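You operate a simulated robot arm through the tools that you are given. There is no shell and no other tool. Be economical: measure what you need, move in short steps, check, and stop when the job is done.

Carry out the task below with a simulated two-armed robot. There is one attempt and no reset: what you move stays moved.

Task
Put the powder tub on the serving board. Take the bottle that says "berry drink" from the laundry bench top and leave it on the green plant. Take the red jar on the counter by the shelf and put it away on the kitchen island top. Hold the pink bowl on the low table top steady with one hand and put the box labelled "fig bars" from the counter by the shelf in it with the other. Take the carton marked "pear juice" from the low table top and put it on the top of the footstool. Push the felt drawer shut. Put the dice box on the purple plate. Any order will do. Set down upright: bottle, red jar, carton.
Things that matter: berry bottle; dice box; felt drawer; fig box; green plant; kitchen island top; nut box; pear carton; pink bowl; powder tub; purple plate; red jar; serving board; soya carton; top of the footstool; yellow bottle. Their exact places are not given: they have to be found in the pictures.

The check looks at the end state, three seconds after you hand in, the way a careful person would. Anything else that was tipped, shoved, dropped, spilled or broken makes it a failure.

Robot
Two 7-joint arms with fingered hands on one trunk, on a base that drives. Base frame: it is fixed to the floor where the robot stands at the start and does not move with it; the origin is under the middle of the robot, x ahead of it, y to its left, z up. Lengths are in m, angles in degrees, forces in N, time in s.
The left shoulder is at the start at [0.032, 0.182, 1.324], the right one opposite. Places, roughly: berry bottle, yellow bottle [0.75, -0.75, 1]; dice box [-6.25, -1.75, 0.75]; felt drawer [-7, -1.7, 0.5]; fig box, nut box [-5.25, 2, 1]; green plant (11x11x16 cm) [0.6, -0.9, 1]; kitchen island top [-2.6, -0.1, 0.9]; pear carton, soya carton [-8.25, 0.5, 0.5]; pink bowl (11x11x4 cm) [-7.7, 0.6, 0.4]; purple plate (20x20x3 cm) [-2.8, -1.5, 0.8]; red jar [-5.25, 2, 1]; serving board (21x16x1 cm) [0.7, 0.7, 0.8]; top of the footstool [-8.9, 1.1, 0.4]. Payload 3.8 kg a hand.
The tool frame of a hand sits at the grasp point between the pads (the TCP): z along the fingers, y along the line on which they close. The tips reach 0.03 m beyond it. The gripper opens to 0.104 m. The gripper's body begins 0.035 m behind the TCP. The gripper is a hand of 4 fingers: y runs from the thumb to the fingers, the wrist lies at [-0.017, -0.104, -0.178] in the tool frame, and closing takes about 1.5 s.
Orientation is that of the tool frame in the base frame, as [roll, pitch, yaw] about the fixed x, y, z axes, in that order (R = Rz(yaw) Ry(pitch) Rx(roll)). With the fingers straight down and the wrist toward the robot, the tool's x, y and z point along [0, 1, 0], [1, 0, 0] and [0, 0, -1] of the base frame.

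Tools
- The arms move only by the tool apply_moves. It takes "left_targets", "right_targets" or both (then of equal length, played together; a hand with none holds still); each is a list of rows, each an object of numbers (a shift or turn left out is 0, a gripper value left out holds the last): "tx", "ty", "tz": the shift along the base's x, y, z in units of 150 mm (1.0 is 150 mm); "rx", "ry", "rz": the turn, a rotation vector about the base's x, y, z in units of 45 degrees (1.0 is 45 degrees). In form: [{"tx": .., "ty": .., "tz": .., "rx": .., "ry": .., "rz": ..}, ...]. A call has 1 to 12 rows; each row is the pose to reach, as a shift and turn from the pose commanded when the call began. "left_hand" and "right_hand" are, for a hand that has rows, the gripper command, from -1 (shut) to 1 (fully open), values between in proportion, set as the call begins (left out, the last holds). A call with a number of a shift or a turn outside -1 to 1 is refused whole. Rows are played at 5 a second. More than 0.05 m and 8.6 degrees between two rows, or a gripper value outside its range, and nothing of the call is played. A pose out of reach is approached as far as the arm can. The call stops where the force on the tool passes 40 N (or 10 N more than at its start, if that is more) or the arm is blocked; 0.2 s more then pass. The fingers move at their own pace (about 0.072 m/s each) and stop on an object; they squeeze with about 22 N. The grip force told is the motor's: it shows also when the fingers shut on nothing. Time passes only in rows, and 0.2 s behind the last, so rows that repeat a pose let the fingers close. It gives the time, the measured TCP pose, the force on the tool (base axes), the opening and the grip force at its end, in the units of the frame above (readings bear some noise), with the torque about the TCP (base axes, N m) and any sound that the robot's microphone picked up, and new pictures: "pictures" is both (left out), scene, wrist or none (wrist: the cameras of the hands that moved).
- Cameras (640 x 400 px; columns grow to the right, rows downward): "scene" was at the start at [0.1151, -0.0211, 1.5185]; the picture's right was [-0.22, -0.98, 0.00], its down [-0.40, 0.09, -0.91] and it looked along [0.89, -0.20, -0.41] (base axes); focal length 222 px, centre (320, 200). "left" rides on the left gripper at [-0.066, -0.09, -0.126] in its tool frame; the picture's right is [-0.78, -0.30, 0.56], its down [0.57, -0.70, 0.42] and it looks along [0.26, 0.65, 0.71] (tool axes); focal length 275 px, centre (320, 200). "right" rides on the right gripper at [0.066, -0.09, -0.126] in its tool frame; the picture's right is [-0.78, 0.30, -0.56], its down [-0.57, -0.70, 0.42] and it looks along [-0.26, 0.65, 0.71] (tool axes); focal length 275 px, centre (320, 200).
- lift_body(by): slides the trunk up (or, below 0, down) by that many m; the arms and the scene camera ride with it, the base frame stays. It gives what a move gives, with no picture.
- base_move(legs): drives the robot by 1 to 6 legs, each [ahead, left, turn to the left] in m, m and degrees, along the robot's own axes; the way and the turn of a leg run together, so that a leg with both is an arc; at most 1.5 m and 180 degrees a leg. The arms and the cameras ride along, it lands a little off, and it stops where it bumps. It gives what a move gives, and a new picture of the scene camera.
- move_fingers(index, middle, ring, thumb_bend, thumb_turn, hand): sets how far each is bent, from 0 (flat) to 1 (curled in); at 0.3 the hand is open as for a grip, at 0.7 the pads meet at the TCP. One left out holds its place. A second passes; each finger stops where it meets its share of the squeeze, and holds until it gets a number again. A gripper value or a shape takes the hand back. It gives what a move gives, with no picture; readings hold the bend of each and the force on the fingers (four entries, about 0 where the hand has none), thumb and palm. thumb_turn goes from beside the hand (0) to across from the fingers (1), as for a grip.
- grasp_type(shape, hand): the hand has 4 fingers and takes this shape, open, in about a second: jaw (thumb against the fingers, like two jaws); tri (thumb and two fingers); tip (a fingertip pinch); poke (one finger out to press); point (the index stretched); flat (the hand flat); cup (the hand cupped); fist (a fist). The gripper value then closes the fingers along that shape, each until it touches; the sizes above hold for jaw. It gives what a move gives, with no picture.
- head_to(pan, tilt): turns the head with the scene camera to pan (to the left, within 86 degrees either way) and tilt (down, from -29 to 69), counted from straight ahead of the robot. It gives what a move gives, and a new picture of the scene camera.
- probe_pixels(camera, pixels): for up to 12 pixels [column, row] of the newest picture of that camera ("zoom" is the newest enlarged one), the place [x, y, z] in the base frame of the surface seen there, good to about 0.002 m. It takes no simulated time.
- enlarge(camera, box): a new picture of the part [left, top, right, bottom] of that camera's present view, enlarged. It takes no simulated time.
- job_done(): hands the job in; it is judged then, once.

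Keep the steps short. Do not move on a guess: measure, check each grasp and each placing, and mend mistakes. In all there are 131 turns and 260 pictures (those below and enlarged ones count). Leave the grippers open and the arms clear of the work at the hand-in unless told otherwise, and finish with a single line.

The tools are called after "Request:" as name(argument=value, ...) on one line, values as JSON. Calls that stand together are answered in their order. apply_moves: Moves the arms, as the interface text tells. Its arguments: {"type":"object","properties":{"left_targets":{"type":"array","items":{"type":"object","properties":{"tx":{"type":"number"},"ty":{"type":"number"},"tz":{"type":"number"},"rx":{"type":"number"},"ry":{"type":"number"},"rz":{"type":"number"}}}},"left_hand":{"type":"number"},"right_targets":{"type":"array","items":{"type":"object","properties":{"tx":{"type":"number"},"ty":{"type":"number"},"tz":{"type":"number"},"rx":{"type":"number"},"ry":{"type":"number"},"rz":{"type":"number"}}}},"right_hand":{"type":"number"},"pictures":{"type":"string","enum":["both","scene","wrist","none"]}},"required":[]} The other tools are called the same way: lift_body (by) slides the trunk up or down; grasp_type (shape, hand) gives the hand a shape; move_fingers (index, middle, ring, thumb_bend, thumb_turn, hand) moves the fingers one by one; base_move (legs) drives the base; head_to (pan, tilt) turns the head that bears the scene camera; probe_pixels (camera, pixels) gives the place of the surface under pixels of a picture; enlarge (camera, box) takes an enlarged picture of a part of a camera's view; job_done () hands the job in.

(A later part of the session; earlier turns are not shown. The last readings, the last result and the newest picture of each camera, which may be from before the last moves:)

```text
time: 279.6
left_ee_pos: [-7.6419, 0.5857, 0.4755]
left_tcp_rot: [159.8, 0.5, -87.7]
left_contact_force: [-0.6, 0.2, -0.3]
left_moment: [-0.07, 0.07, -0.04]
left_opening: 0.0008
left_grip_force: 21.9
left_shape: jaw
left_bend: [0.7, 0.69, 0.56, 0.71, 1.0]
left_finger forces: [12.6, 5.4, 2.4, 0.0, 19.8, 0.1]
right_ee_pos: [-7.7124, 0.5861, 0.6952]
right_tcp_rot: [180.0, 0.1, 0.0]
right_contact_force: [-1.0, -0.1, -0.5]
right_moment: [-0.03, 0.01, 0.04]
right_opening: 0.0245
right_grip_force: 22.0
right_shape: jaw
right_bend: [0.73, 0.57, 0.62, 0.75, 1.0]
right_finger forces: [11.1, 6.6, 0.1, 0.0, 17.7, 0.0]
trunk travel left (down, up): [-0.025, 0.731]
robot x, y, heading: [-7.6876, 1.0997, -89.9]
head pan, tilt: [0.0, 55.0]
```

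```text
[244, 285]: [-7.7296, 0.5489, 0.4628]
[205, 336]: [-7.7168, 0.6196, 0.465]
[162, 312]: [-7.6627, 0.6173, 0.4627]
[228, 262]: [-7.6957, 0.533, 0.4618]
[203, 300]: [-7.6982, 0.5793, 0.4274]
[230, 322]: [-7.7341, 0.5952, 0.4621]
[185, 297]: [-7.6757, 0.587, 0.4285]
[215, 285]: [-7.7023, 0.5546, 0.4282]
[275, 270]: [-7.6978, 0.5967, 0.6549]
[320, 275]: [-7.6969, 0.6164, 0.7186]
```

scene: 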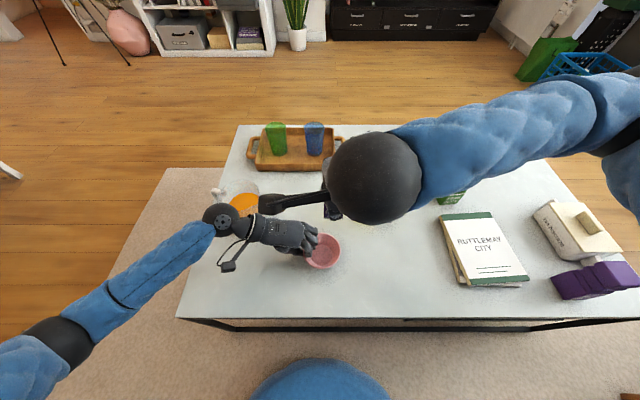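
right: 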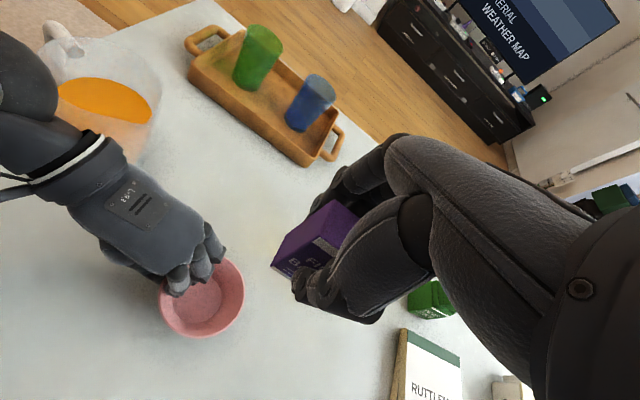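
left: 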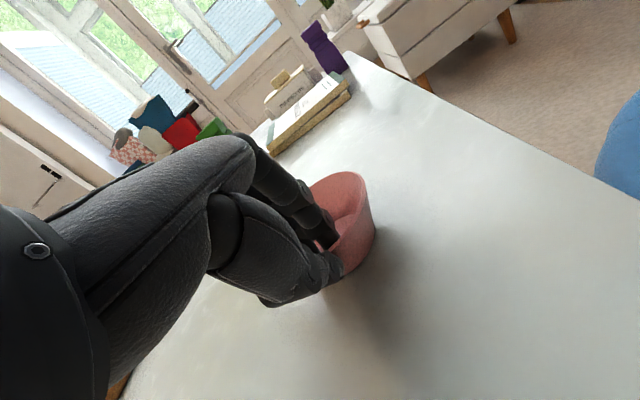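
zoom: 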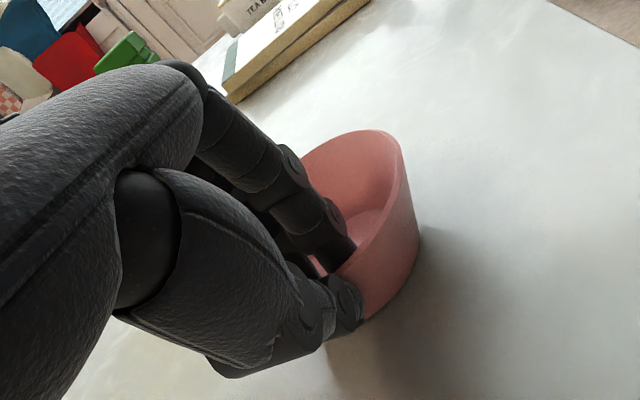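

The bowl is centred at (−7.692, 0.577). I'll lower the fig box toward its right half and look.

Request:
apply_moves(right_targets=[{"tz": -0.3, "tx": 0.03, "ty": -0.04}, {"tz": -0.6, "tx": 0.03, "ty": -0.04}, {"tz": -0.9, "tx": 0.03, "ty": -0.04}, {"tz": -1, "tx": 0.03, "ty": -0.04}], pictures="none")

Request:
apply_moves(right_targets=[{"tz": -0.1}, {"tz": -0.22}, {"tz": -0.22}], pictures="wrist")

Request:
enlarge(camera="left", box=[200, 80, 440, 320])

```text
time: 280.6
left_ee_pos: [-7.6406, 0.5853, 0.4751]
left_tcp_rot: [159.9, 0.6, -87.9]
left_contact_force: [-0.3, 0.0, 0.7]
left_moment: [-0.06, 0.04, 0.02]
left_opening: 0.0006
left_grip_force: 21.9
left_shape: jaw
left_bend: [0.7, 0.69, 0.57, 0.71, 1.0]
left_finger forces: [12.9, 5.3, 2.7, 0.0, 20.0, 0.0]
right_ee_pos: [-7.7082, 0.5796, 0.5443]
right_tcp_rot: [-180.0, 0.0, 0.0]
right_contact_force: [0.2, -0.2, -0.9]
right_moment: [0.02, 0.01, -0.01]
right_opening: 0.0248
right_grip_force: 22.0
right_shape: jaw
right_bend: [0.73, 0.57, 0.62, 0.75, 1.0]
right_finger forces: [11.1, 6.6, 0.0, 0.1, 17.6, 0.2]
trunk travel left (down, up): [-0.025, 0.731]
robot x, y, heading: [-7.6884, 1.0985, -89.8]
head pan, tilt: [0.0, 55.0]
```

```text
time: 281.4
left_ee_pos: [-7.6428, 0.585, 0.4751]
left_tcp_rot: [159.9, 0.5, -87.9]
left_contact_force: [0.0, 1.0, 0.5]
left_moment: [-0.08, 0.08, 0.01]
left_opening: 0.0009
left_grip_force: 21.8
left_shape: jaw
left_bend: [0.7, 0.69, 0.57, 0.71, 1.0]
left_finger forces: [12.9, 5.3, 2.7, 0.1, 20.2, 0.0]
right_ee_pos: [-7.7087, 0.5814, 0.5129]
right_tcp_rot: [-180.0, 0.2, 0.0]
right_contact_force: [0.9, -0.5, -0.9]
right_moment: [0.02, -0.01, -0.02]
right_opening: 0.0248
right_grip_force: 22.0
right_shape: jaw
right_bend: [0.73, 0.57, 0.62, 0.75, 1.0]
right_finger forces: [11.2, 6.6, 0.1, 0.1, 17.7, 0.0]
trunk travel left (down, up): [-0.025, 0.731]
robot x, y, heading: [-7.6877, 1.1013, -90.1]
head pan, tilt: [0.0, 55.0]
```

right: 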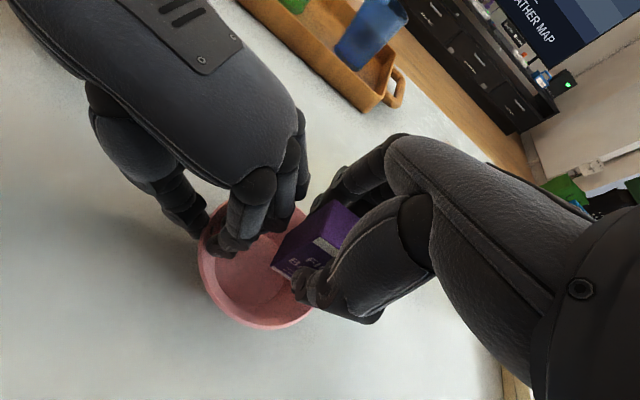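

```text
1.67 times, centred on (320, 200) of left
```

zoom: 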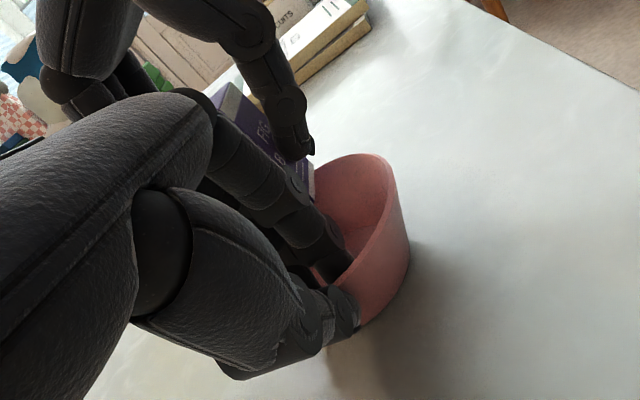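

The fig box's bottom is at rim level over the free half. I'll lower in steps watching forces.

Request:
apply_moves(right_targets=[{"tz": -0.06}, {"tz": -0.12}, {"tz": -0.17}, {"tz": -0.17}], pictures="none")

Request:
apply_moves(right_targets=[{"tz": -0.03}, {"tz": -0.06}, {"tz": -0.08}, {"tz": -0.08}], pictures="wrist")

```text
time: 282.4
left_ee_pos: [-7.6426, 0.5843, 0.4762]
left_tcp_rot: [159.9, 0.5, -87.8]
left_contact_force: [-6.7, -1.2, -0.2]
left_moment: [-0.08, 0.16, 0.03]
left_opening: 0.0006
left_grip_force: 22.0
left_shape: jaw
left_bend: [0.7, 0.69, 0.57, 0.71, 1.0]
left_finger forces: [14.6, 6.9, 2.9, 0.0, 18.3, 0.0]
right_ee_pos: [-7.7085, 0.5806, 0.4854]
right_tcp_rot: [180.0, 0.1, 0.1]
right_contact_force: [6.9, 3.5, 5.0]
right_moment: [0.08, -0.18, 0.07]
right_opening: 0.0247
right_grip_force: 22.0
right_shape: jaw
right_bend: [0.74, 0.57, 0.72, 0.75, 1.0]
right_finger forces: [11.1, 5.7, 0.5, 0.0, 21.0, 0.1]
trunk travel left (down, up): [-0.025, 0.731]
robot x, y, heading: [-7.6868, 1.1016, -89.9]
head pan, tilt: [0.0, 55.0]
```

```text
time: 283.3
left_ee_pos: [-7.6427, 0.5868, 0.476]
left_tcp_rot: [159.8, 0.4, -87.8]
left_contact_force: [-2.2, -0.3, 1.6]
left_moment: [-0.13, 0.08, -0.09]
left_opening: 0.0008
left_grip_force: 21.7
left_shape: jaw
left_bend: [0.7, 0.69, 0.57, 0.71, 1.0]
left_finger forces: [13.6, 6.4, 3.9, 0.0, 21.0, 0.1]
right_ee_pos: [-7.7059, 0.5761, 0.4811]
right_tcp_rot: [179.2, -0.4, 0.1]
right_contact_force: [0.5, 1.1, 18.8]
right_moment: [0.0, 0.47, 0.04]
right_opening: 0.0249
right_grip_force: 21.9
right_shape: jaw
right_bend: [0.74, 0.58, 0.75, 0.75, 1.0]
right_finger forces: [11.3, 6.3, 16.1, 0.1, 21.2, 0.0]
trunk travel left (down, up): [-0.025, 0.731]
robot x, y, heading: [-7.6869, 1.0989, -90.1]
head pan, tilt: [0.0, 55.0]
stopped in row 4 (right hand): the force on the tool passed its limit (the readings are from after the stop); the commanded pose is now the measured one
```

right: 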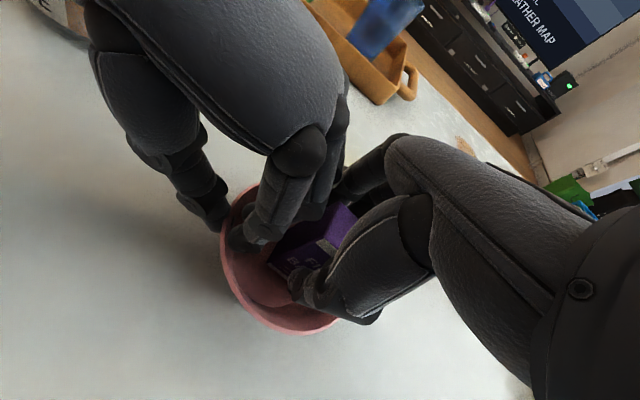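

The right ring finger touches the bowl wall. I'll raise 1 cm so the tips are at rim level, then open slightly to release the box into the bowl.

Request:
apply_moves(right_targets=[{"tz": 0.03}, {"tz": 0.06}, {"tz": 0.06}], pictures="none")

Request:
apply_moves(right_targets=[{"tz": 0}, {"tz": 0}, {"tz": 0}, {"tz": 0.05}, {"tz": 0.15}, {"tz": 0.3}, {"tz": 0.55}, {"tz": 0.8}], right_hand=0, pictures="both")

```text
time: 284.1
left_ee_pos: [-7.6427, 0.5852, 0.4746]
left_tcp_rot: [159.9, 0.5, -87.8]
left_contact_force: [-1.9, 0.7, 2.1]
left_moment: [-0.06, 0.1, 0.0]
left_opening: 0.0008
left_grip_force: 21.8
left_shape: jaw
left_bend: [0.7, 0.69, 0.58, 0.71, 1.0]
left_finger forces: [14.3, 5.9, 3.3, 0.0, 21.0, 0.0]
right_ee_pos: [-7.7081, 0.5772, 0.4867]
right_tcp_rot: [179.6, -0.1, -0.1]
right_contact_force: [1.3, 1.5, -0.4]
right_moment: [0.02, -0.02, 0.01]
right_opening: 0.0254
right_grip_force: 21.5
right_shape: jaw
right_bend: [0.74, 0.57, 0.72, 0.75, 1.0]
right_finger forces: [11.6, 7.0, 0.7, 0.0, 19.1, 0.0]
trunk travel left (down, up): [-0.025, 0.731]
robot x, y, heading: [-7.6895, 1.0979, -90.0]
head pan, tilt: [0.0, 55.0]
```

```text
time: 285.9
left_ee_pos: [-7.6416, 0.5845, 0.4749]
left_tcp_rot: [159.9, 0.5, -87.7]
left_contact_force: [-1.2, 0.4, 1.8]
left_moment: [-0.04, 0.07, -0.04]
left_opening: 0.0005
left_grip_force: 21.6
left_shape: jaw
left_bend: [0.7, 0.69, 0.58, 0.71, 1.0]
left_finger forces: [13.8, 5.7, 3.3, 0.0, 21.9, 0.0]
right_ee_pos: [-7.7086, 0.578, 0.609]
right_tcp_rot: [179.5, -0.1, 0.1]
right_contact_force: [0.9, -0.3, 0.1]
right_moment: [0.02, 0.0, 0.0]
right_opening: 0.0517
right_grip_force: 0.0
right_shape: jaw
right_bend: [0.74, 0.45, 0.41, 0.69, 1.0]
right_finger forces: [0.1, 0.1, 0.1, 0.0, 0.0, 0.0]
trunk travel left (down, up): [-0.025, 0.731]
robot x, y, heading: [-7.6861, 1.0998, -90.1]
head pan, tilt: [0.0, 55.0]
```

scene: 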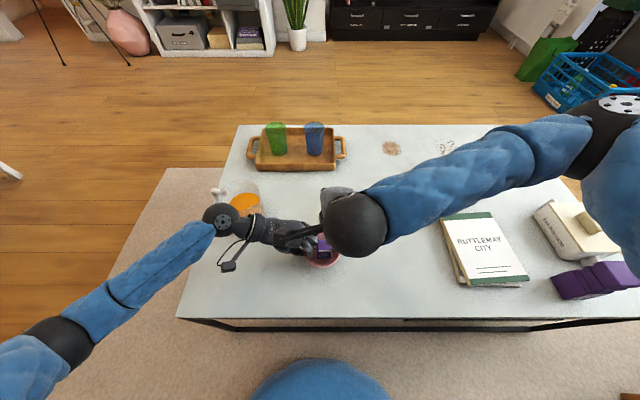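
right: 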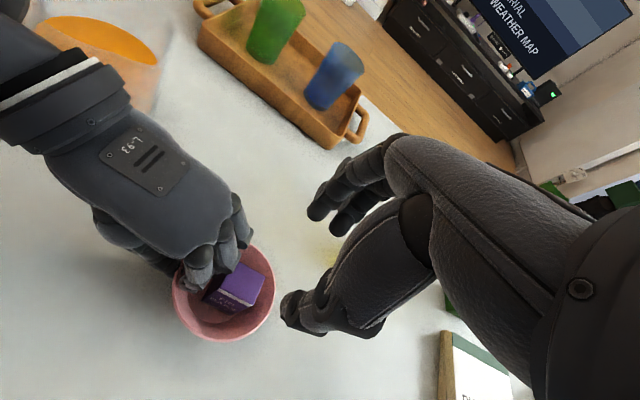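

The fig box stands inside the bowl. I'll open the left hand just enough and withdraw it up and outward.

Request:
apply_moves(left_targets=[{"tz": 0}, {"tz": 0}, {"tz": 0.05, "tx": 0.02}, {"tz": 0.15, "tx": 0.055}, {"tz": 0.35, "tx": 0.13}, {"tz": 0.6, "tx": 0.2}, {"tz": 0.9, "tx": 0.2}], right_targets=[{"tz": 0.2}, {"tz": 0.4}, {"tz": 0.6}, {"tz": 0.8}, {"tz": 1}, {"tz": 1}, {"tz": 1}], left_hand=-0.8, right_hand=1, pictures="both")

Request:
enlarge(camera="scene", box=[200, 140, 500, 300])

```text
time: 287.5
left_ee_pos: [-7.6138, 0.5865, 0.6107]
left_tcp_rot: [159.9, 0.5, -87.7]
left_contact_force: [0.0, 1.3, 0.5]
left_moment: [-0.02, 0.03, -0.04]
left_opening: 0.0102
left_grip_force: 0.1
left_shape: jaw
left_bend: [0.72, 0.64, 0.63, 0.73, 1.0]
left_finger forces: [0.0, 0.0, 0.1, 0.0, 0.0, 0.1]
right_ee_pos: [-7.7068, 0.581, 0.7602]
right_tcp_rot: [179.5, -0.2, 0.0]
right_contact_force: [0.2, -0.4, 0.1]
right_moment: [0.02, 0.04, 0.0]
right_opening: 0.1036
right_grip_force: 0.0
right_shape: jaw
right_bend: [0.3, 0.3, 0.3, 0.3, 0.97]
right_finger forces: [0.0, 0.0, 0.0, 0.1, 0.1, 0.1]
trunk travel left (down, up): [-0.025, 0.731]
robot x, y, heading: [-7.689, 1.1043, -89.9]
head pan, tilt: [0.0, 55.0]
```

scene: 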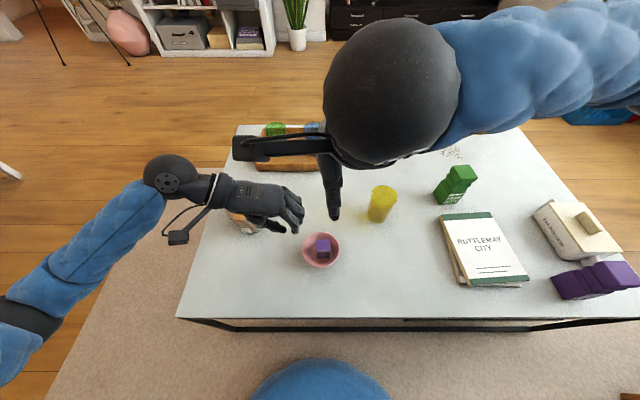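
right: 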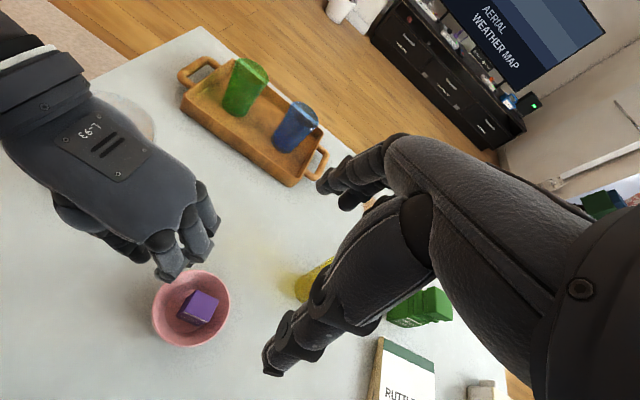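
left: 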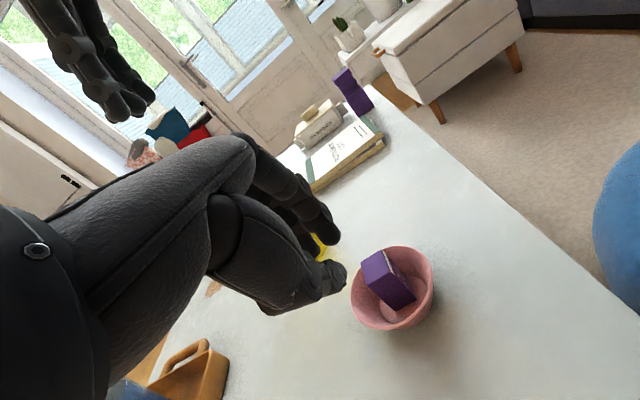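

```text
2.13 times, centred on (350, 220) of scene
```

zoom: 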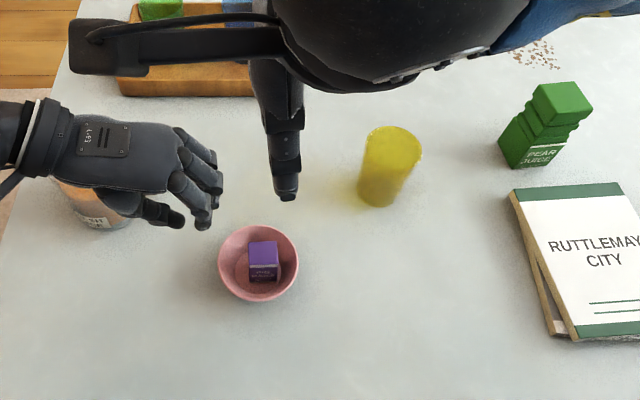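

The fig box is in the bowl and the bowl is unmoved. Next is the pear carton at about (−8.075, 0.39): raise the left hand, side-step right 0.3 m, and bring the right hand over the carton.

Request:
apply_moves(left_targets=[{"tz": 0.25}, {"tz": 0.5, "ty": 0.2}, {"tz": 0.75, "ty": 0.4}, {"tz": 1, "ty": 0.6}], pictures="none")

Request:
base_move(legs=[[0.03, -0.31, 0]])

Request:
apply_moves(right_targets=[{"tx": -0.15, "ty": -0.25, "tz": -0.1}, {"tx": -0.3, "ty": -0.5, "tz": -0.2}, {"tx": -0.4, "ty": -0.75, "tz": -0.4}, {"tx": -0.4, "ty": -0.95, "tz": -0.6}, {"tx": -0.4, "ty": -0.95, "tz": -0.6}], pictures="both")

Request:
enlarge(camera="right", box=[140, 180, 400, 360])

```text
time: 288.5
left_ee_pos: [-7.6108, 0.6708, 0.7625]
left_tcp_rot: [159.9, 0.5, -87.7]
left_contact_force: [-0.4, -0.9, 0.0]
left_moment: [-0.01, -0.02, -0.01]
left_opening: 0.0103
left_grip_force: 0.2
left_shape: jaw
left_bend: [0.72, 0.64, 0.63, 0.73, 1.0]
left_finger forces: [0.0, 0.1, 0.1, 0.0, 0.1, 0.0]
right_ee_pos: [-7.707, 0.5797, 0.7606]
right_tcp_rot: [179.6, -0.2, 0.0]
right_contact_force: [-0.1, -0.1, 0.3]
right_moment: [0.01, -0.05, -0.02]
right_opening: 0.1039
right_grip_force: 0.0
right_shape: jaw
right_bend: [0.3, 0.3, 0.3, 0.3, 0.97]
right_finger forces: [0.0, 0.0, 0.0, 0.1, 0.0, 0.0]
trunk travel left (down, up): [-0.025, 0.731]
robot x, y, heading: [-7.687, 1.1012, -90.0]
head pan, tilt: [0.0, 55.0]
```

```text
time: 290.6
left_ee_pos: [-7.9242, 0.6415, 0.7621]
left_tcp_rot: [159.9, 0.4, -87.2]
left_contact_force: [-0.7, -0.9, -0.7]
left_moment: [0.02, 0.04, -0.04]
left_opening: 0.0104
left_grip_force: 0.0
left_shape: jaw
left_bend: [0.72, 0.64, 0.63, 0.73, 1.0]
left_finger forces: [0.0, 0.0, 0.0, 0.0, 0.1, 0.0]
right_ee_pos: [-8.0183, 0.547, 0.7609]
right_tcp_rot: [179.5, -0.2, 0.6]
right_contact_force: [1.3, 0.6, -0.3]
right_moment: [-0.01, -0.02, 0.0]
right_opening: 0.1035
right_grip_force: 0.1
right_shape: jaw
right_bend: [0.3, 0.3, 0.3, 0.3, 0.97]
right_finger forces: [0.0, 0.1, 0.0, 0.0, 0.0, 0.0]
trunk travel left (down, up): [-0.025, 0.731]
robot x, y, heading: [-8.0022, 1.0673, -89.4]
head pan, tilt: [0.0, 55.0]
```

scene: 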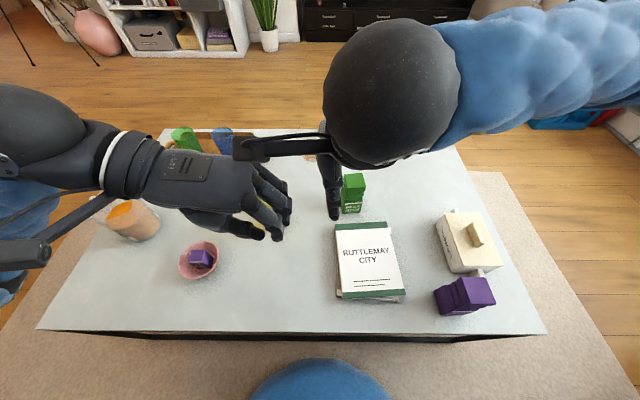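

```text
refused: row 3 steps farther than a row can; nothing moved
```

```text
2.22 times, centred on (270, 270) of right
```

zoom: 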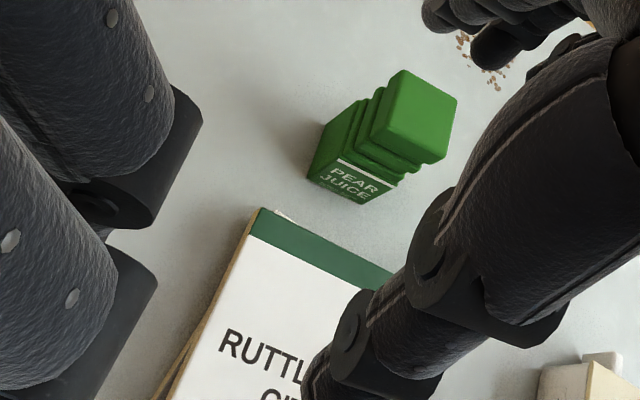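

The step was too large, so nothing moved. I'll probe the carton top and repeat the approach in smaller steps.

Request:
probe_pixels(camera="zoom", pixels=[[402, 74], [455, 102], [440, 158], [375, 140], [412, 115], [345, 195], [312, 178], [360, 200]])

Request:
apply_moves(right_targets=[{"tx": -0.08, "ty": -0.2, "tz": 0}, {"tx": -0.16, "ty": -0.4, "tz": -0.05}, {"tx": -0.24, "ty": -0.6, "tz": -0.15}, {"tx": -0.32, "ty": -0.8, "tz": -0.3}, {"tx": -0.36, "ty": -0.98, "tz": -0.45}, {"tx": -0.36, "ty": -0.98, "tz": -0.6}], pictures="wrist")

```text
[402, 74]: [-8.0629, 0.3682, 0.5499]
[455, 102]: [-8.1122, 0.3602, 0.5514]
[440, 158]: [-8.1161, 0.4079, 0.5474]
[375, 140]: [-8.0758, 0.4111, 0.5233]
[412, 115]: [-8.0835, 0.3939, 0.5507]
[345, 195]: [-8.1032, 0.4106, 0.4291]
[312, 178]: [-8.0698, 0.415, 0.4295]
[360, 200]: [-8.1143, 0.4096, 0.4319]
```

```text
time: 292.0
left_ee_pos: [-7.9219, 0.6402, 0.7628]
left_tcp_rot: [159.9, 0.4, -87.1]
left_contact_force: [0.3, 0.4, 0.5]
left_moment: [0.01, -0.01, -0.03]
left_opening: 0.01
left_grip_force: 0.0
left_shape: jaw
left_bend: [0.72, 0.64, 0.63, 0.73, 1.0]
left_finger forces: [0.0, 0.1, 0.0, 0.0, 0.0, 0.1]
right_ee_pos: [-8.0695, 0.3984, 0.6697]
right_tcp_rot: [179.5, -0.1, 0.6]
right_contact_force: [0.1, -0.2, 0.2]
right_moment: [0.02, 0.0, 0.03]
right_opening: 0.1037
right_grip_force: 0.0
right_shape: jaw
right_bend: [0.3, 0.3, 0.3, 0.3, 0.97]
right_finger forces: [0.1, 0.0, 0.1, 0.0, 0.0, 0.0]
trunk travel left (down, up): [-0.025, 0.731]
robot x, y, heading: [-8.0045, 1.0662, -89.3]
head pan, tilt: [0.0, 55.0]
```

right: 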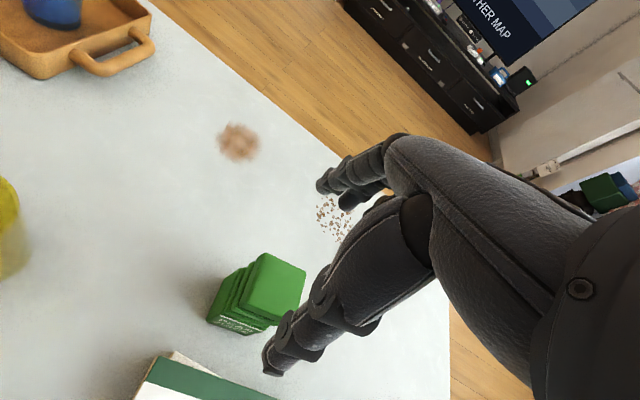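

The carton is centred at (−8.089, 0.385) and is 5 cm square. I'll descend, close and lift.

Request:
apply_moves(right_targets=[{"tx": -0.13, "ty": -0.09, "tz": -0.2}, {"tx": -0.13, "ty": -0.09, "tz": -0.45}, {"tx": -0.13, "ty": -0.09, "tz": -0.7}, {"tx": -0.13, "ty": -0.09, "tz": -0.95}, {"tx": -0.13, "ty": -0.09, "tz": -0.97}], pictures="none")

Request:
apply_moves(right_targets=[{"tz": 0}, {"tz": 0}, {"tz": 0}, {"tz": 0}, {"tz": 0}, {"tz": 0}], right_hand=-1, pictures="none")

Request:
apply_moves(right_targets=[{"tz": 0.2}, {"tz": 0.45}, {"tz": 0.7}, {"tz": 0.95}, {"tz": 0.95, "ty": 0.3}, {"tz": 0.95, "ty": 0.6}, {"tz": 0.95, "ty": 0.9}], pictures="both")

```text
time: 293.2
left_ee_pos: [-7.9228, 0.6414, 0.7631]
left_tcp_rot: [159.9, 0.5, -87.2]
left_contact_force: [0.7, 0.8, -0.9]
left_moment: [0.04, 0.03, -0.01]
left_opening: 0.01
left_grip_force: 0.1
left_shape: jaw
left_bend: [0.72, 0.64, 0.63, 0.73, 1.0]
left_finger forces: [0.0, 0.0, 0.0, 0.1, 0.0, 0.0]
right_ee_pos: [-8.0919, 0.3892, 0.5246]
right_tcp_rot: [179.5, -0.2, 0.6]
right_contact_force: [0.7, -0.6, 0.1]
right_moment: [-0.04, -0.03, 0.01]
right_opening: 0.1038
right_grip_force: 0.1
right_shape: jaw
right_bend: [0.3, 0.3, 0.3, 0.3, 0.97]
right_finger forces: [0.0, 0.0, 0.0, 0.2, 0.2, 0.0]
trunk travel left (down, up): [-0.025, 0.731]
robot x, y, heading: [-8.0054, 1.0629, -89.3]
head pan, tilt: [0.0, 55.0]
```

```text
time: 294.6
left_ee_pos: [-7.924, 0.6423, 0.7624]
left_tcp_rot: [159.9, 0.4, -87.2]
left_contact_force: [0.1, 0.3, 0.3]
left_moment: [-0.01, -0.04, -0.03]
left_opening: 0.0102
left_grip_force: 0.0
left_shape: jaw
left_bend: [0.72, 0.64, 0.63, 0.73, 1.0]
left_finger forces: [0.0, 0.1, 0.1, 0.0, 0.1, 0.0]
right_ee_pos: [-8.0905, 0.3884, 0.5251]
right_tcp_rot: [179.5, -0.2, 0.5]
right_contact_force: [-0.3, 0.3, 0.7]
right_moment: [0.0, -0.01, -0.01]
right_opening: 0.048
right_grip_force: 22.2
right_shape: jaw
right_bend: [0.74, 0.44, 0.49, 0.71, 1.0]
right_finger forces: [12.0, 6.9, 0.0, 0.1, 18.7, 0.0]
trunk travel left (down, up): [-0.025, 0.731]
robot x, y, heading: [-8.0036, 1.0698, -89.6]
head pan, tilt: [0.0, 55.0]
```

```text
time: 296.2
left_ee_pos: [-7.9242, 0.6412, 0.7618]
left_tcp_rot: [159.9, 0.5, -87.2]
left_contact_force: [-0.2, -0.5, -0.3]
left_moment: [0.02, 0.02, -0.03]
left_opening: 0.0102
left_grip_force: 0.1
left_shape: jaw
left_bend: [0.72, 0.64, 0.63, 0.73, 1.0]
left_finger forces: [0.0, 0.1, 0.0, 0.1, 0.0, 0.0]
right_ee_pos: [-8.0904, 0.5217, 0.6667]
right_tcp_rot: [179.5, -0.2, 0.6]
right_contact_force: [-0.4, 0.3, -0.9]
right_moment: [-0.03, -0.02, 0.04]
right_opening: 0.0482
right_grip_force: 21.1
right_shape: jaw
right_bend: [0.74, 0.44, 0.49, 0.71, 1.0]
right_finger forces: [11.9, 7.0, 0.1, 0.1, 19.0, 0.0]
trunk travel left (down, up): [-0.025, 0.731]
robot x, y, heading: [-8.003, 1.0693, -89.6]
head pan, tilt: [0.0, 55.0]
```

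scene: 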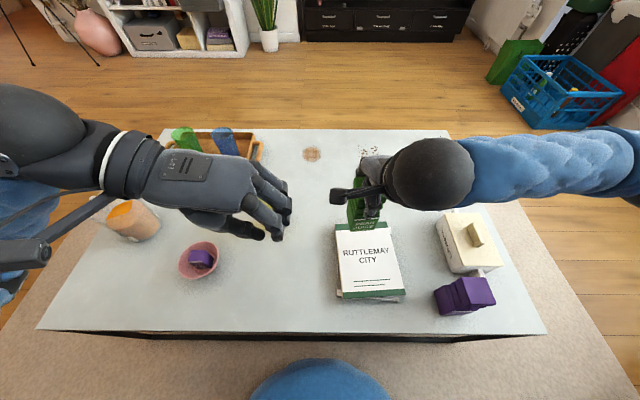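
right: 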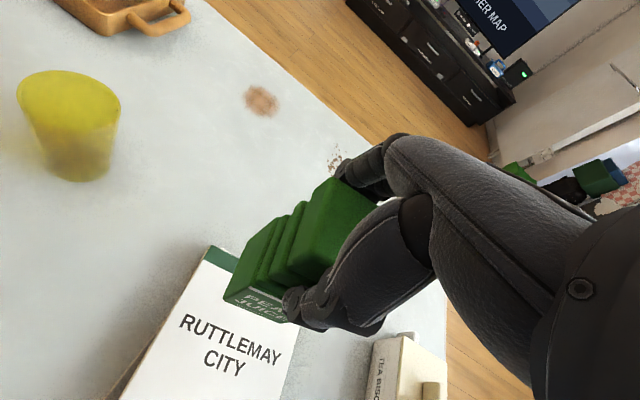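

The carton is held. I'll raise the trunk, turn toward the footstool, drive in and position the carton above it.

Request:
lift_body(by=0.15)

Request:
base_move(legs=[[0, 0, -90.4], [0.2, 0, 0]])

Request:
apply_moves(right_targets=[{"tx": -0.2, "ty": -0.12}, {"tx": -0.4, "ty": -0.24}, {"tx": -0.58, "ty": -0.36}, {"tx": -0.58, "ty": -0.43}], pictures="both")

Request:
probe_pixels(camera="right", pixels=[[230, 330], [200, 250], [150, 300], [260, 200], [330, 360], [100, 200]])

```text
time: 298.0
left_ee_pos: [-7.9228, 0.6403, 0.9109]
left_tcp_rot: [159.9, 0.5, -87.2]
left_contact_force: [0.6, 0.6, -0.7]
left_moment: [0.02, 0.0, 0.01]
left_opening: 0.01
left_grip_force: 0.1
left_shape: jaw
left_bend: [0.72, 0.64, 0.63, 0.73, 1.0]
left_finger forces: [0.0, 0.0, 0.1, 0.0, 0.1, 0.1]
right_ee_pos: [-8.0926, 0.5231, 0.8164]
right_tcp_rot: [179.6, -0.2, 0.6]
right_contact_force: [0.0, 0.4, -0.7]
right_moment: [0.0, 0.0, 0.01]
right_opening: 0.0482
right_grip_force: 22.1
right_shape: jaw
right_bend: [0.74, 0.44, 0.49, 0.71, 1.0]
right_finger forces: [12.0, 7.1, 0.1, 0.1, 19.0, 0.0]
trunk travel left (down, up): [-0.175, 0.581]
robot x, y, heading: [-7.9994, 1.0679, -89.3]
head pan, tilt: [0.0, 55.0]
```

```text
time: 303.5
left_ee_pos: [-8.6337, 1.004, 0.9125]
left_tcp_rot: [159.9, 0.5, -179.0]
left_contact_force: [-0.4, 0.8, -0.7]
left_moment: [-0.02, -0.01, -0.01]
left_opening: 0.0101
left_grip_force: 0.0
left_shape: jaw
left_bend: [0.72, 0.64, 0.63, 0.73, 1.0]
left_finger forces: [0.0, 0.0, 0.0, 0.0, 0.0, 0.0]
right_ee_pos: [-8.7475, 1.1783, 0.8168]
right_tcp_rot: [179.6, -0.3, -91.2]
right_contact_force: [-0.1, 0.5, -0.8]
right_moment: [0.02, -0.02, 0.02]
right_opening: 0.0477
right_grip_force: 22.1
right_shape: jaw
right_bend: [0.74, 0.44, 0.49, 0.71, 1.0]
right_finger forces: [11.8, 6.8, 0.1, 0.0, 18.6, 0.0]
trunk travel left (down, up): [-0.175, 0.581]
robot x, y, heading: [-8.2075, 1.0752, 178.7]
head pan, tilt: [0.0, 55.0]
```

scene: 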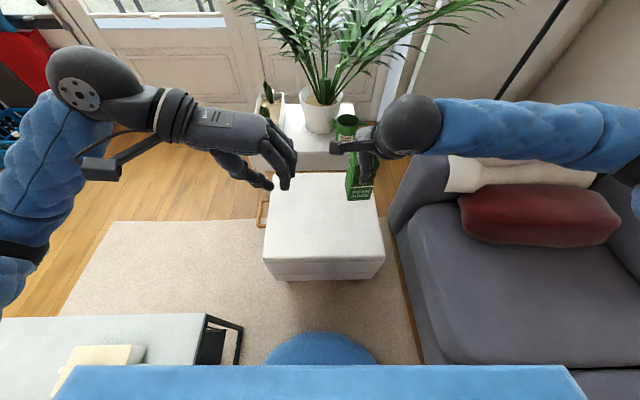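

```text
time: 304.5
left_ee_pos: [-8.6331, 1.0054, 0.9134]
left_tcp_rot: [159.9, 0.5, -179.0]
left_contact_force: [0.4, 0.2, -0.4]
left_moment: [0.0, 0.03, 0.0]
left_opening: 0.0102
left_grip_force: 0.0
left_shape: jaw
left_bend: [0.72, 0.64, 0.63, 0.73, 1.0]
left_finger forces: [0.0, 0.0, 0.1, 0.1, 0.0, 0.0]
right_ee_pos: [-8.8349, 1.1145, 0.8145]
right_tcp_rot: [179.5, -0.2, -91.4]
right_contact_force: [0.5, 0.7, -0.4]
right_moment: [0.0, 0.0, 0.0]
right_opening: 0.0475
right_grip_force: 22.3
right_shape: jaw
right_bend: [0.74, 0.44, 0.49, 0.71, 1.0]
right_finger forces: [11.8, 6.7, 0.1, 0.0, 18.7, 0.1]
trunk travel left (down, up): [-0.175, 0.581]
robot x, y, heading: [-8.2068, 1.0723, 178.7]
head pan, tilt: [0.0, 55.0]
```

scene: 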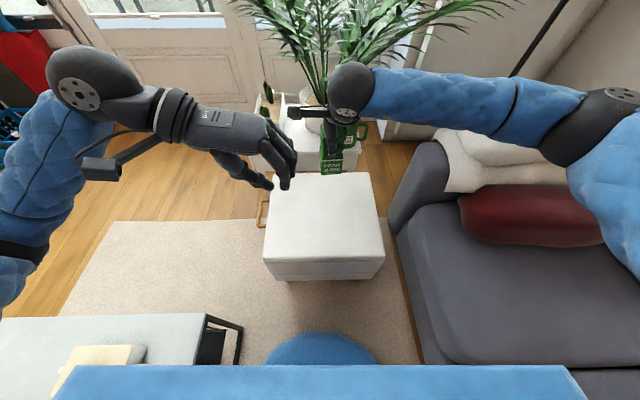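
right: 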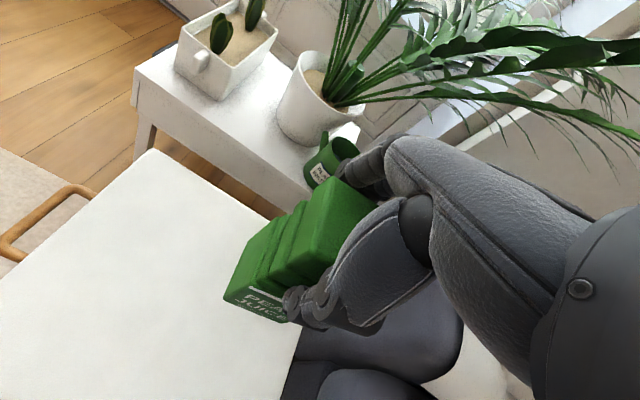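

```text
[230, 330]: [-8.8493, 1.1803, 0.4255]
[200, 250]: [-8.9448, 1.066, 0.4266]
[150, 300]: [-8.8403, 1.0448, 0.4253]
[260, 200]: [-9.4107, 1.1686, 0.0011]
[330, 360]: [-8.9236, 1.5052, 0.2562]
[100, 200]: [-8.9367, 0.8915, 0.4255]
```

The carton is above the footstool top at z 0.4255. I'll lower onto it, release, rise, and view.

Request:
lift_body(by=-0.15)

Request:
apply_moves(right_targets=[{"tz": -0.2, "ty": -0.1}, {"tz": -0.4, "ty": -0.2}, {"tz": -0.6, "ty": -0.2}, {"tz": -0.75, "ty": -0.2}, {"tz": -0.86, "ty": -0.2}, {"tz": -0.86, "ty": -0.2}], pictures="none")

Request:
apply_moves(right_targets=[{"tz": -0.015}, {"tz": -0.03}, {"tz": -0.03}], pictures="wrist")

```text
time: 306.2
left_ee_pos: [-8.6338, 1.0053, 0.7646]
left_tcp_rot: [159.9, 0.3, -178.9]
left_contact_force: [1.3, 1.0, 0.4]
left_moment: [-0.02, 0.0, 0.01]
left_opening: 0.0102
left_grip_force: 0.1
left_shape: jaw
left_bend: [0.72, 0.64, 0.63, 0.73, 1.0]
left_finger forces: [0.0, 0.0, 0.0, 0.0, 0.0, 0.1]
right_ee_pos: [-8.8339, 1.1128, 0.6688]
right_tcp_rot: [179.3, -0.2, -91.4]
right_contact_force: [-0.8, 0.0, -2.1]
right_moment: [-0.02, 0.0, 0.03]
right_opening: 0.0478
right_grip_force: 21.5
right_shape: jaw
right_bend: [0.74, 0.44, 0.49, 0.71, 1.0]
right_finger forces: [11.7, 6.8, 0.2, 0.1, 18.6, 0.0]
trunk travel left (down, up): [-0.025, 0.731]
robot x, y, heading: [-8.2054, 1.0717, 178.9]
head pan, tilt: [0.0, 55.0]
```

```text
time: 307.6
left_ee_pos: [-8.6323, 1.0058, 0.7622]
left_tcp_rot: [159.9, 0.6, -179.0]
left_contact_force: [1.5, 0.0, -0.2]
left_moment: [0.02, 0.02, -0.05]
left_opening: 0.0101
left_grip_force: 0.0
left_shape: jaw
left_bend: [0.72, 0.64, 0.63, 0.73, 1.0]
left_finger forces: [0.1, 0.1, 0.0, 0.0, 0.0, 0.0]
right_ee_pos: [-8.8343, 1.0807, 0.5383]
right_tcp_rot: [179.4, -0.1, -91.3]
right_contact_force: [-0.2, 0.0, -1.2]
right_moment: [-0.01, 0.03, 0.03]
right_opening: 0.0479
right_grip_force: 22.1
right_shape: jaw
right_bend: [0.74, 0.44, 0.49, 0.71, 1.0]
right_finger forces: [11.8, 6.8, 0.2, 0.0, 18.5, 0.0]
trunk travel left (down, up): [-0.025, 0.731]
robot x, y, heading: [-8.2023, 1.0753, 178.6]
head pan, tilt: [0.0, 55.0]
```

```text
time: 308.4
left_ee_pos: [-8.636, 1.0057, 0.7629]
left_tcp_rot: [159.9, 0.5, -179.1]
left_contact_force: [0.4, -0.3, -0.5]
left_moment: [0.01, 0.02, 0.0]
left_opening: 0.01
left_grip_force: 0.2
left_shape: jaw
left_bend: [0.72, 0.64, 0.63, 0.73, 1.0]
left_finger forces: [0.1, 0.0, 0.0, 0.1, 0.1, 0.1]
right_ee_pos: [-8.8333, 1.0834, 0.5336]
right_tcp_rot: [179.5, -0.2, -91.2]
right_contact_force: [0.0, -0.3, -0.4]
right_moment: [-0.01, -0.01, 0.0]
right_opening: 0.0475
right_grip_force: 22.2
right_shape: jaw
right_bend: [0.74, 0.44, 0.49, 0.71, 1.0]
right_finger forces: [11.8, 6.8, 0.1, 0.0, 18.5, 0.0]
trunk travel left (down, up): [-0.025, 0.731]
robot x, y, heading: [-8.2059, 1.0733, 179.0]
head pan, tilt: [0.0, 55.0]
```

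right: 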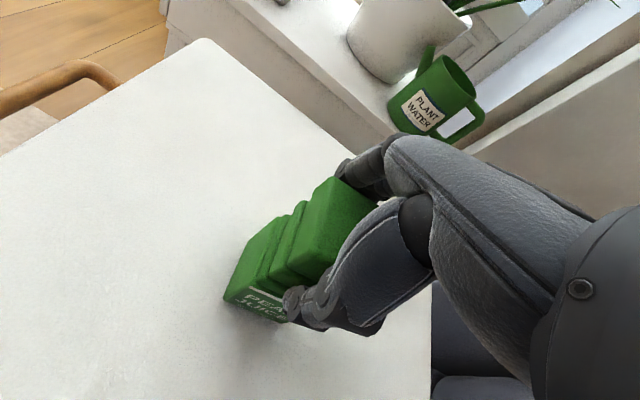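

It's just above the surface. I'll set it down, release, rise, then raise the trunk and back out toward the south side of the room.

Request:
apply_moves(right_targets=[{"tz": -0.01}, {"tz": -0.02}, {"tz": -0.02}], pictures="none")

Request:
apply_moves(right_targets=[{"tz": 0}, {"tz": 0}, {"tz": 0}, {"tz": 0}, {"tz": 0.2}, {"tz": 0.5}, {"tz": 0.8}, {"tz": 1}], right_hand=1, pictures="both")

Request:
lift_body(by=0.3)

Request:
base_move(legs=[[-1.45, 0, 1], [0, 1.5, 0], [0, 0.2, 0], [0, 0, 90]])

Request:
head_to(pan=0, tilt=30)

```text
time: 309.2
left_ee_pos: [-8.6343, 1.0061, 0.762]
left_tcp_rot: [159.9, 0.4, -178.9]
left_contact_force: [0.2, -0.9, -0.3]
left_moment: [0.0, -0.03, -0.02]
left_opening: 0.0102
left_grip_force: 0.1
left_shape: jaw
left_bend: [0.72, 0.64, 0.63, 0.73, 1.0]
left_finger forces: [0.1, 0.1, 0.0, 0.0, 0.0, 0.0]
right_ee_pos: [-8.834, 1.0828, 0.5318]
right_tcp_rot: [179.5, -0.3, -91.2]
right_contact_force: [0.1, -0.2, -0.3]
right_moment: [0.0, 0.0, -0.04]
right_opening: 0.0477
right_grip_force: 21.7
right_shape: jaw
right_bend: [0.74, 0.44, 0.49, 0.71, 1.0]
right_finger forces: [11.8, 6.7, 0.1, 0.1, 18.5, 0.1]
trunk travel left (down, up): [-0.025, 0.731]
robot x, y, heading: [-8.2072, 1.0719, 178.7]
head pan, tilt: [0.0, 55.0]
```

```text
time: 311.0
left_ee_pos: [-8.6353, 1.0046, 0.7634]
left_tcp_rot: [159.9, 0.5, -179.0]
left_contact_force: [-0.3, -0.5, 0.5]
left_moment: [0.03, -0.04, 0.0]
left_opening: 0.0103
left_grip_force: 0.1
left_shape: jaw
left_bend: [0.72, 0.64, 0.63, 0.73, 1.0]
left_finger forces: [0.0, 0.0, 0.0, 0.0, 0.0, 0.0]
right_ee_pos: [-8.8342, 1.0863, 0.6813]
right_tcp_rot: [179.6, -0.1, -91.3]
right_contact_force: [0.1, 1.0, -0.4]
right_moment: [0.0, -0.02, 0.01]
right_opening: 0.1034
right_grip_force: 0.1
right_shape: jaw
right_bend: [0.3, 0.3, 0.3, 0.3, 0.97]
right_finger forces: [0.0, 0.0, 0.0, 0.0, 0.0, 0.1]
trunk travel left (down, up): [-0.025, 0.731]
robot x, y, heading: [-8.2044, 1.0712, 178.7]
head pan, tilt: [0.0, 55.0]
```

scene: 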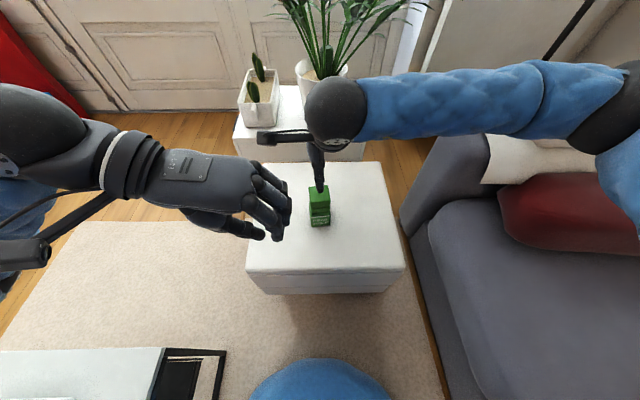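
right: 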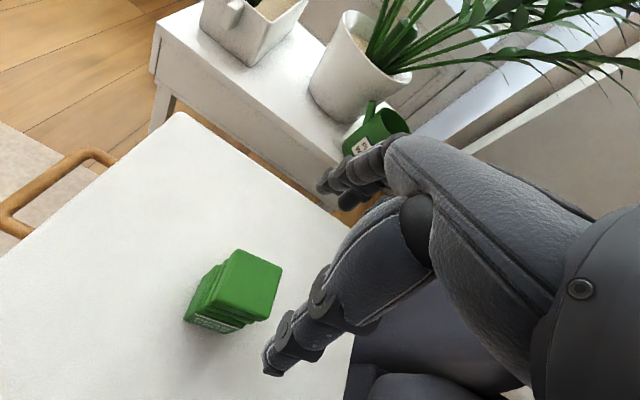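

```text
time: 314.0
left_ee_pos: [-8.6342, 1.006, 1.0613]
left_tcp_rot: [159.9, 0.5, -179.0]
left_contact_force: [-0.8, 0.2, -0.1]
left_moment: [-0.01, 0.0, 0.0]
left_opening: 0.0103
left_grip_force: 0.0
left_shape: jaw
left_bend: [0.72, 0.64, 0.63, 0.73, 1.0]
left_finger forces: [0.1, 0.0, 0.0, 0.0, 0.1, 0.1]
right_ee_pos: [-8.8331, 1.0823, 0.9806]
right_tcp_rot: [179.6, -0.2, -91.2]
right_contact_force: [-0.8, 0.4, 0.3]
right_moment: [0.01, 0.02, 0.0]
right_opening: 0.1036
right_grip_force: 0.1
right_shape: jaw
right_bend: [0.3, 0.3, 0.3, 0.3, 0.97]
right_finger forces: [0.0, 0.0, 0.0, 0.1, 0.1, 0.1]
trunk travel left (down, up): [-0.325, 0.431]
robot x, y, heading: [-8.2037, 1.0733, 178.8]
head pan, tilt: [0.0, 55.0]
```

```text
time: 333.2
left_ee_pos: [-6.5606, -1.0196, 1.0625]
left_tcp_rot: [159.9, 0.5, -84.6]
left_contact_force: [0.3, 0.2, -0.4]
left_moment: [0.0, 0.0, -0.02]
left_opening: 0.0102
left_grip_force: 0.0
left_shape: jaw
left_bend: [0.72, 0.64, 0.63, 0.73, 1.0]
left_finger forces: [0.1, 0.1, 0.0, 0.0, 0.1, 0.1]
right_ee_pos: [-6.623, -1.2238, 0.9802]
right_tcp_rot: [179.5, -0.3, 3.1]
right_contact_force: [-1.1, 0.6, -0.6]
right_moment: [0.02, 0.0, -0.02]
right_opening: 0.1038
right_grip_force: 0.1
right_shape: jaw
right_bend: [0.3, 0.3, 0.3, 0.3, 0.97]
right_finger forces: [0.0, 0.0, 0.0, 0.0, 0.0, 0.1]
trunk travel left (down, up): [-0.325, 0.431]
robot x, y, heading: [-6.6601, -0.5947, -86.9]
head pan, tilt: [0.0, 55.0]
```

scene: 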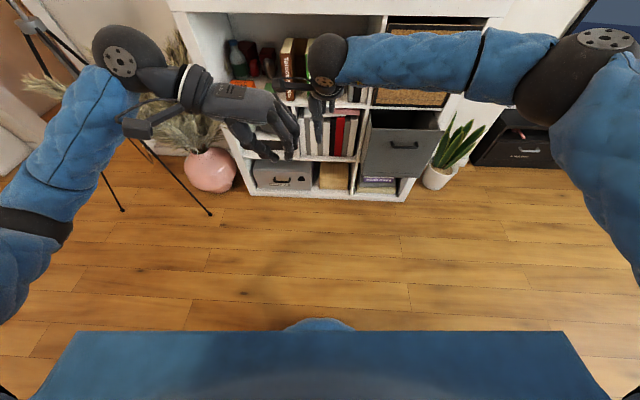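

```text
time: 334.1
left_ee_pos: [-6.5609, -1.0175, 1.0632]
left_tcp_rot: [159.9, 0.4, -84.6]
left_contact_force: [0.6, -1.8, 0.4]
left_moment: [0.04, 0.01, 0.0]
left_opening: 0.0101
left_grip_force: 0.1
left_shape: jaw
left_bend: [0.72, 0.64, 0.63, 0.73, 1.0]
left_finger forces: [0.0, 0.0, 0.0, 0.0, 0.0, 0.1]
right_ee_pos: [-6.6233, -1.223, 0.981]
right_tcp_rot: [179.5, -0.2, 3.0]
right_contact_force: [-0.2, -0.3, 0.2]
right_moment: [0.01, -0.02, 0.0]
right_opening: 0.1035
right_grip_force: 0.0
right_shape: jaw
right_bend: [0.3, 0.3, 0.3, 0.3, 0.97]
right_finger forces: [0.0, 0.0, 0.0, 0.0, 0.0, 0.0]
trunk travel left (down, up): [-0.325, 0.431]
robot x, y, heading: [-6.6571, -0.5959, -86.7]
head pan, tilt: [0.0, 30.0]
```

scene: 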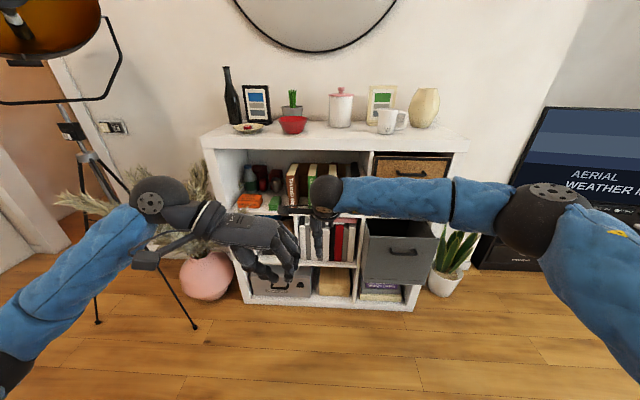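

The carton stands upright on the footstool. Here I see the cabinet with a grey felt bin sticking out at (400,250). I'll enlarge and probe that and the dice box.

Request:
enlarge(camera="scene", box=[195, 110, 475, 310])

Request:
probe_pixels(camera="scene", pixels=[[400, 252], [370, 235], [437, 235], [400, 280], [403, 225], [362, 215], [250, 201], [240, 204], [262, 198], [412, 300], [215, 140], [460, 145]])

```text
2.00 times, centred on (335, 210) of scene
```

zoom: 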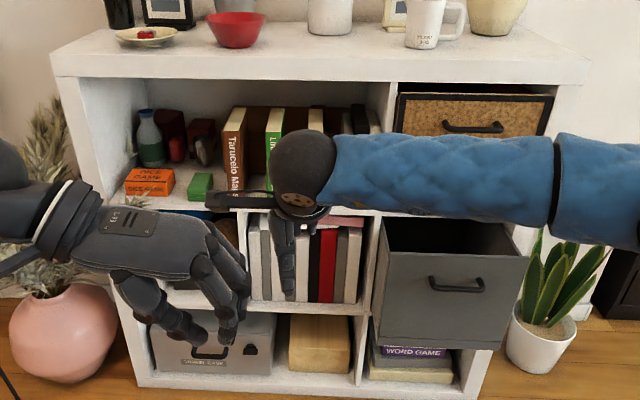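

```text
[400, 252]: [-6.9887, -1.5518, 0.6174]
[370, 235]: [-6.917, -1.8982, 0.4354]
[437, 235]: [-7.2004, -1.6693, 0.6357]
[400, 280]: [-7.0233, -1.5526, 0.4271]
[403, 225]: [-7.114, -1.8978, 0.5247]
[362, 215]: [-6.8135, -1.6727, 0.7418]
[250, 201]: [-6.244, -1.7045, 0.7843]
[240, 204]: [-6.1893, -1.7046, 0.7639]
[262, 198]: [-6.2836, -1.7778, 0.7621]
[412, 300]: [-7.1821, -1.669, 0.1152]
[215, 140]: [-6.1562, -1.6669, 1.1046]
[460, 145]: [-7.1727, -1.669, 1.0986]
```

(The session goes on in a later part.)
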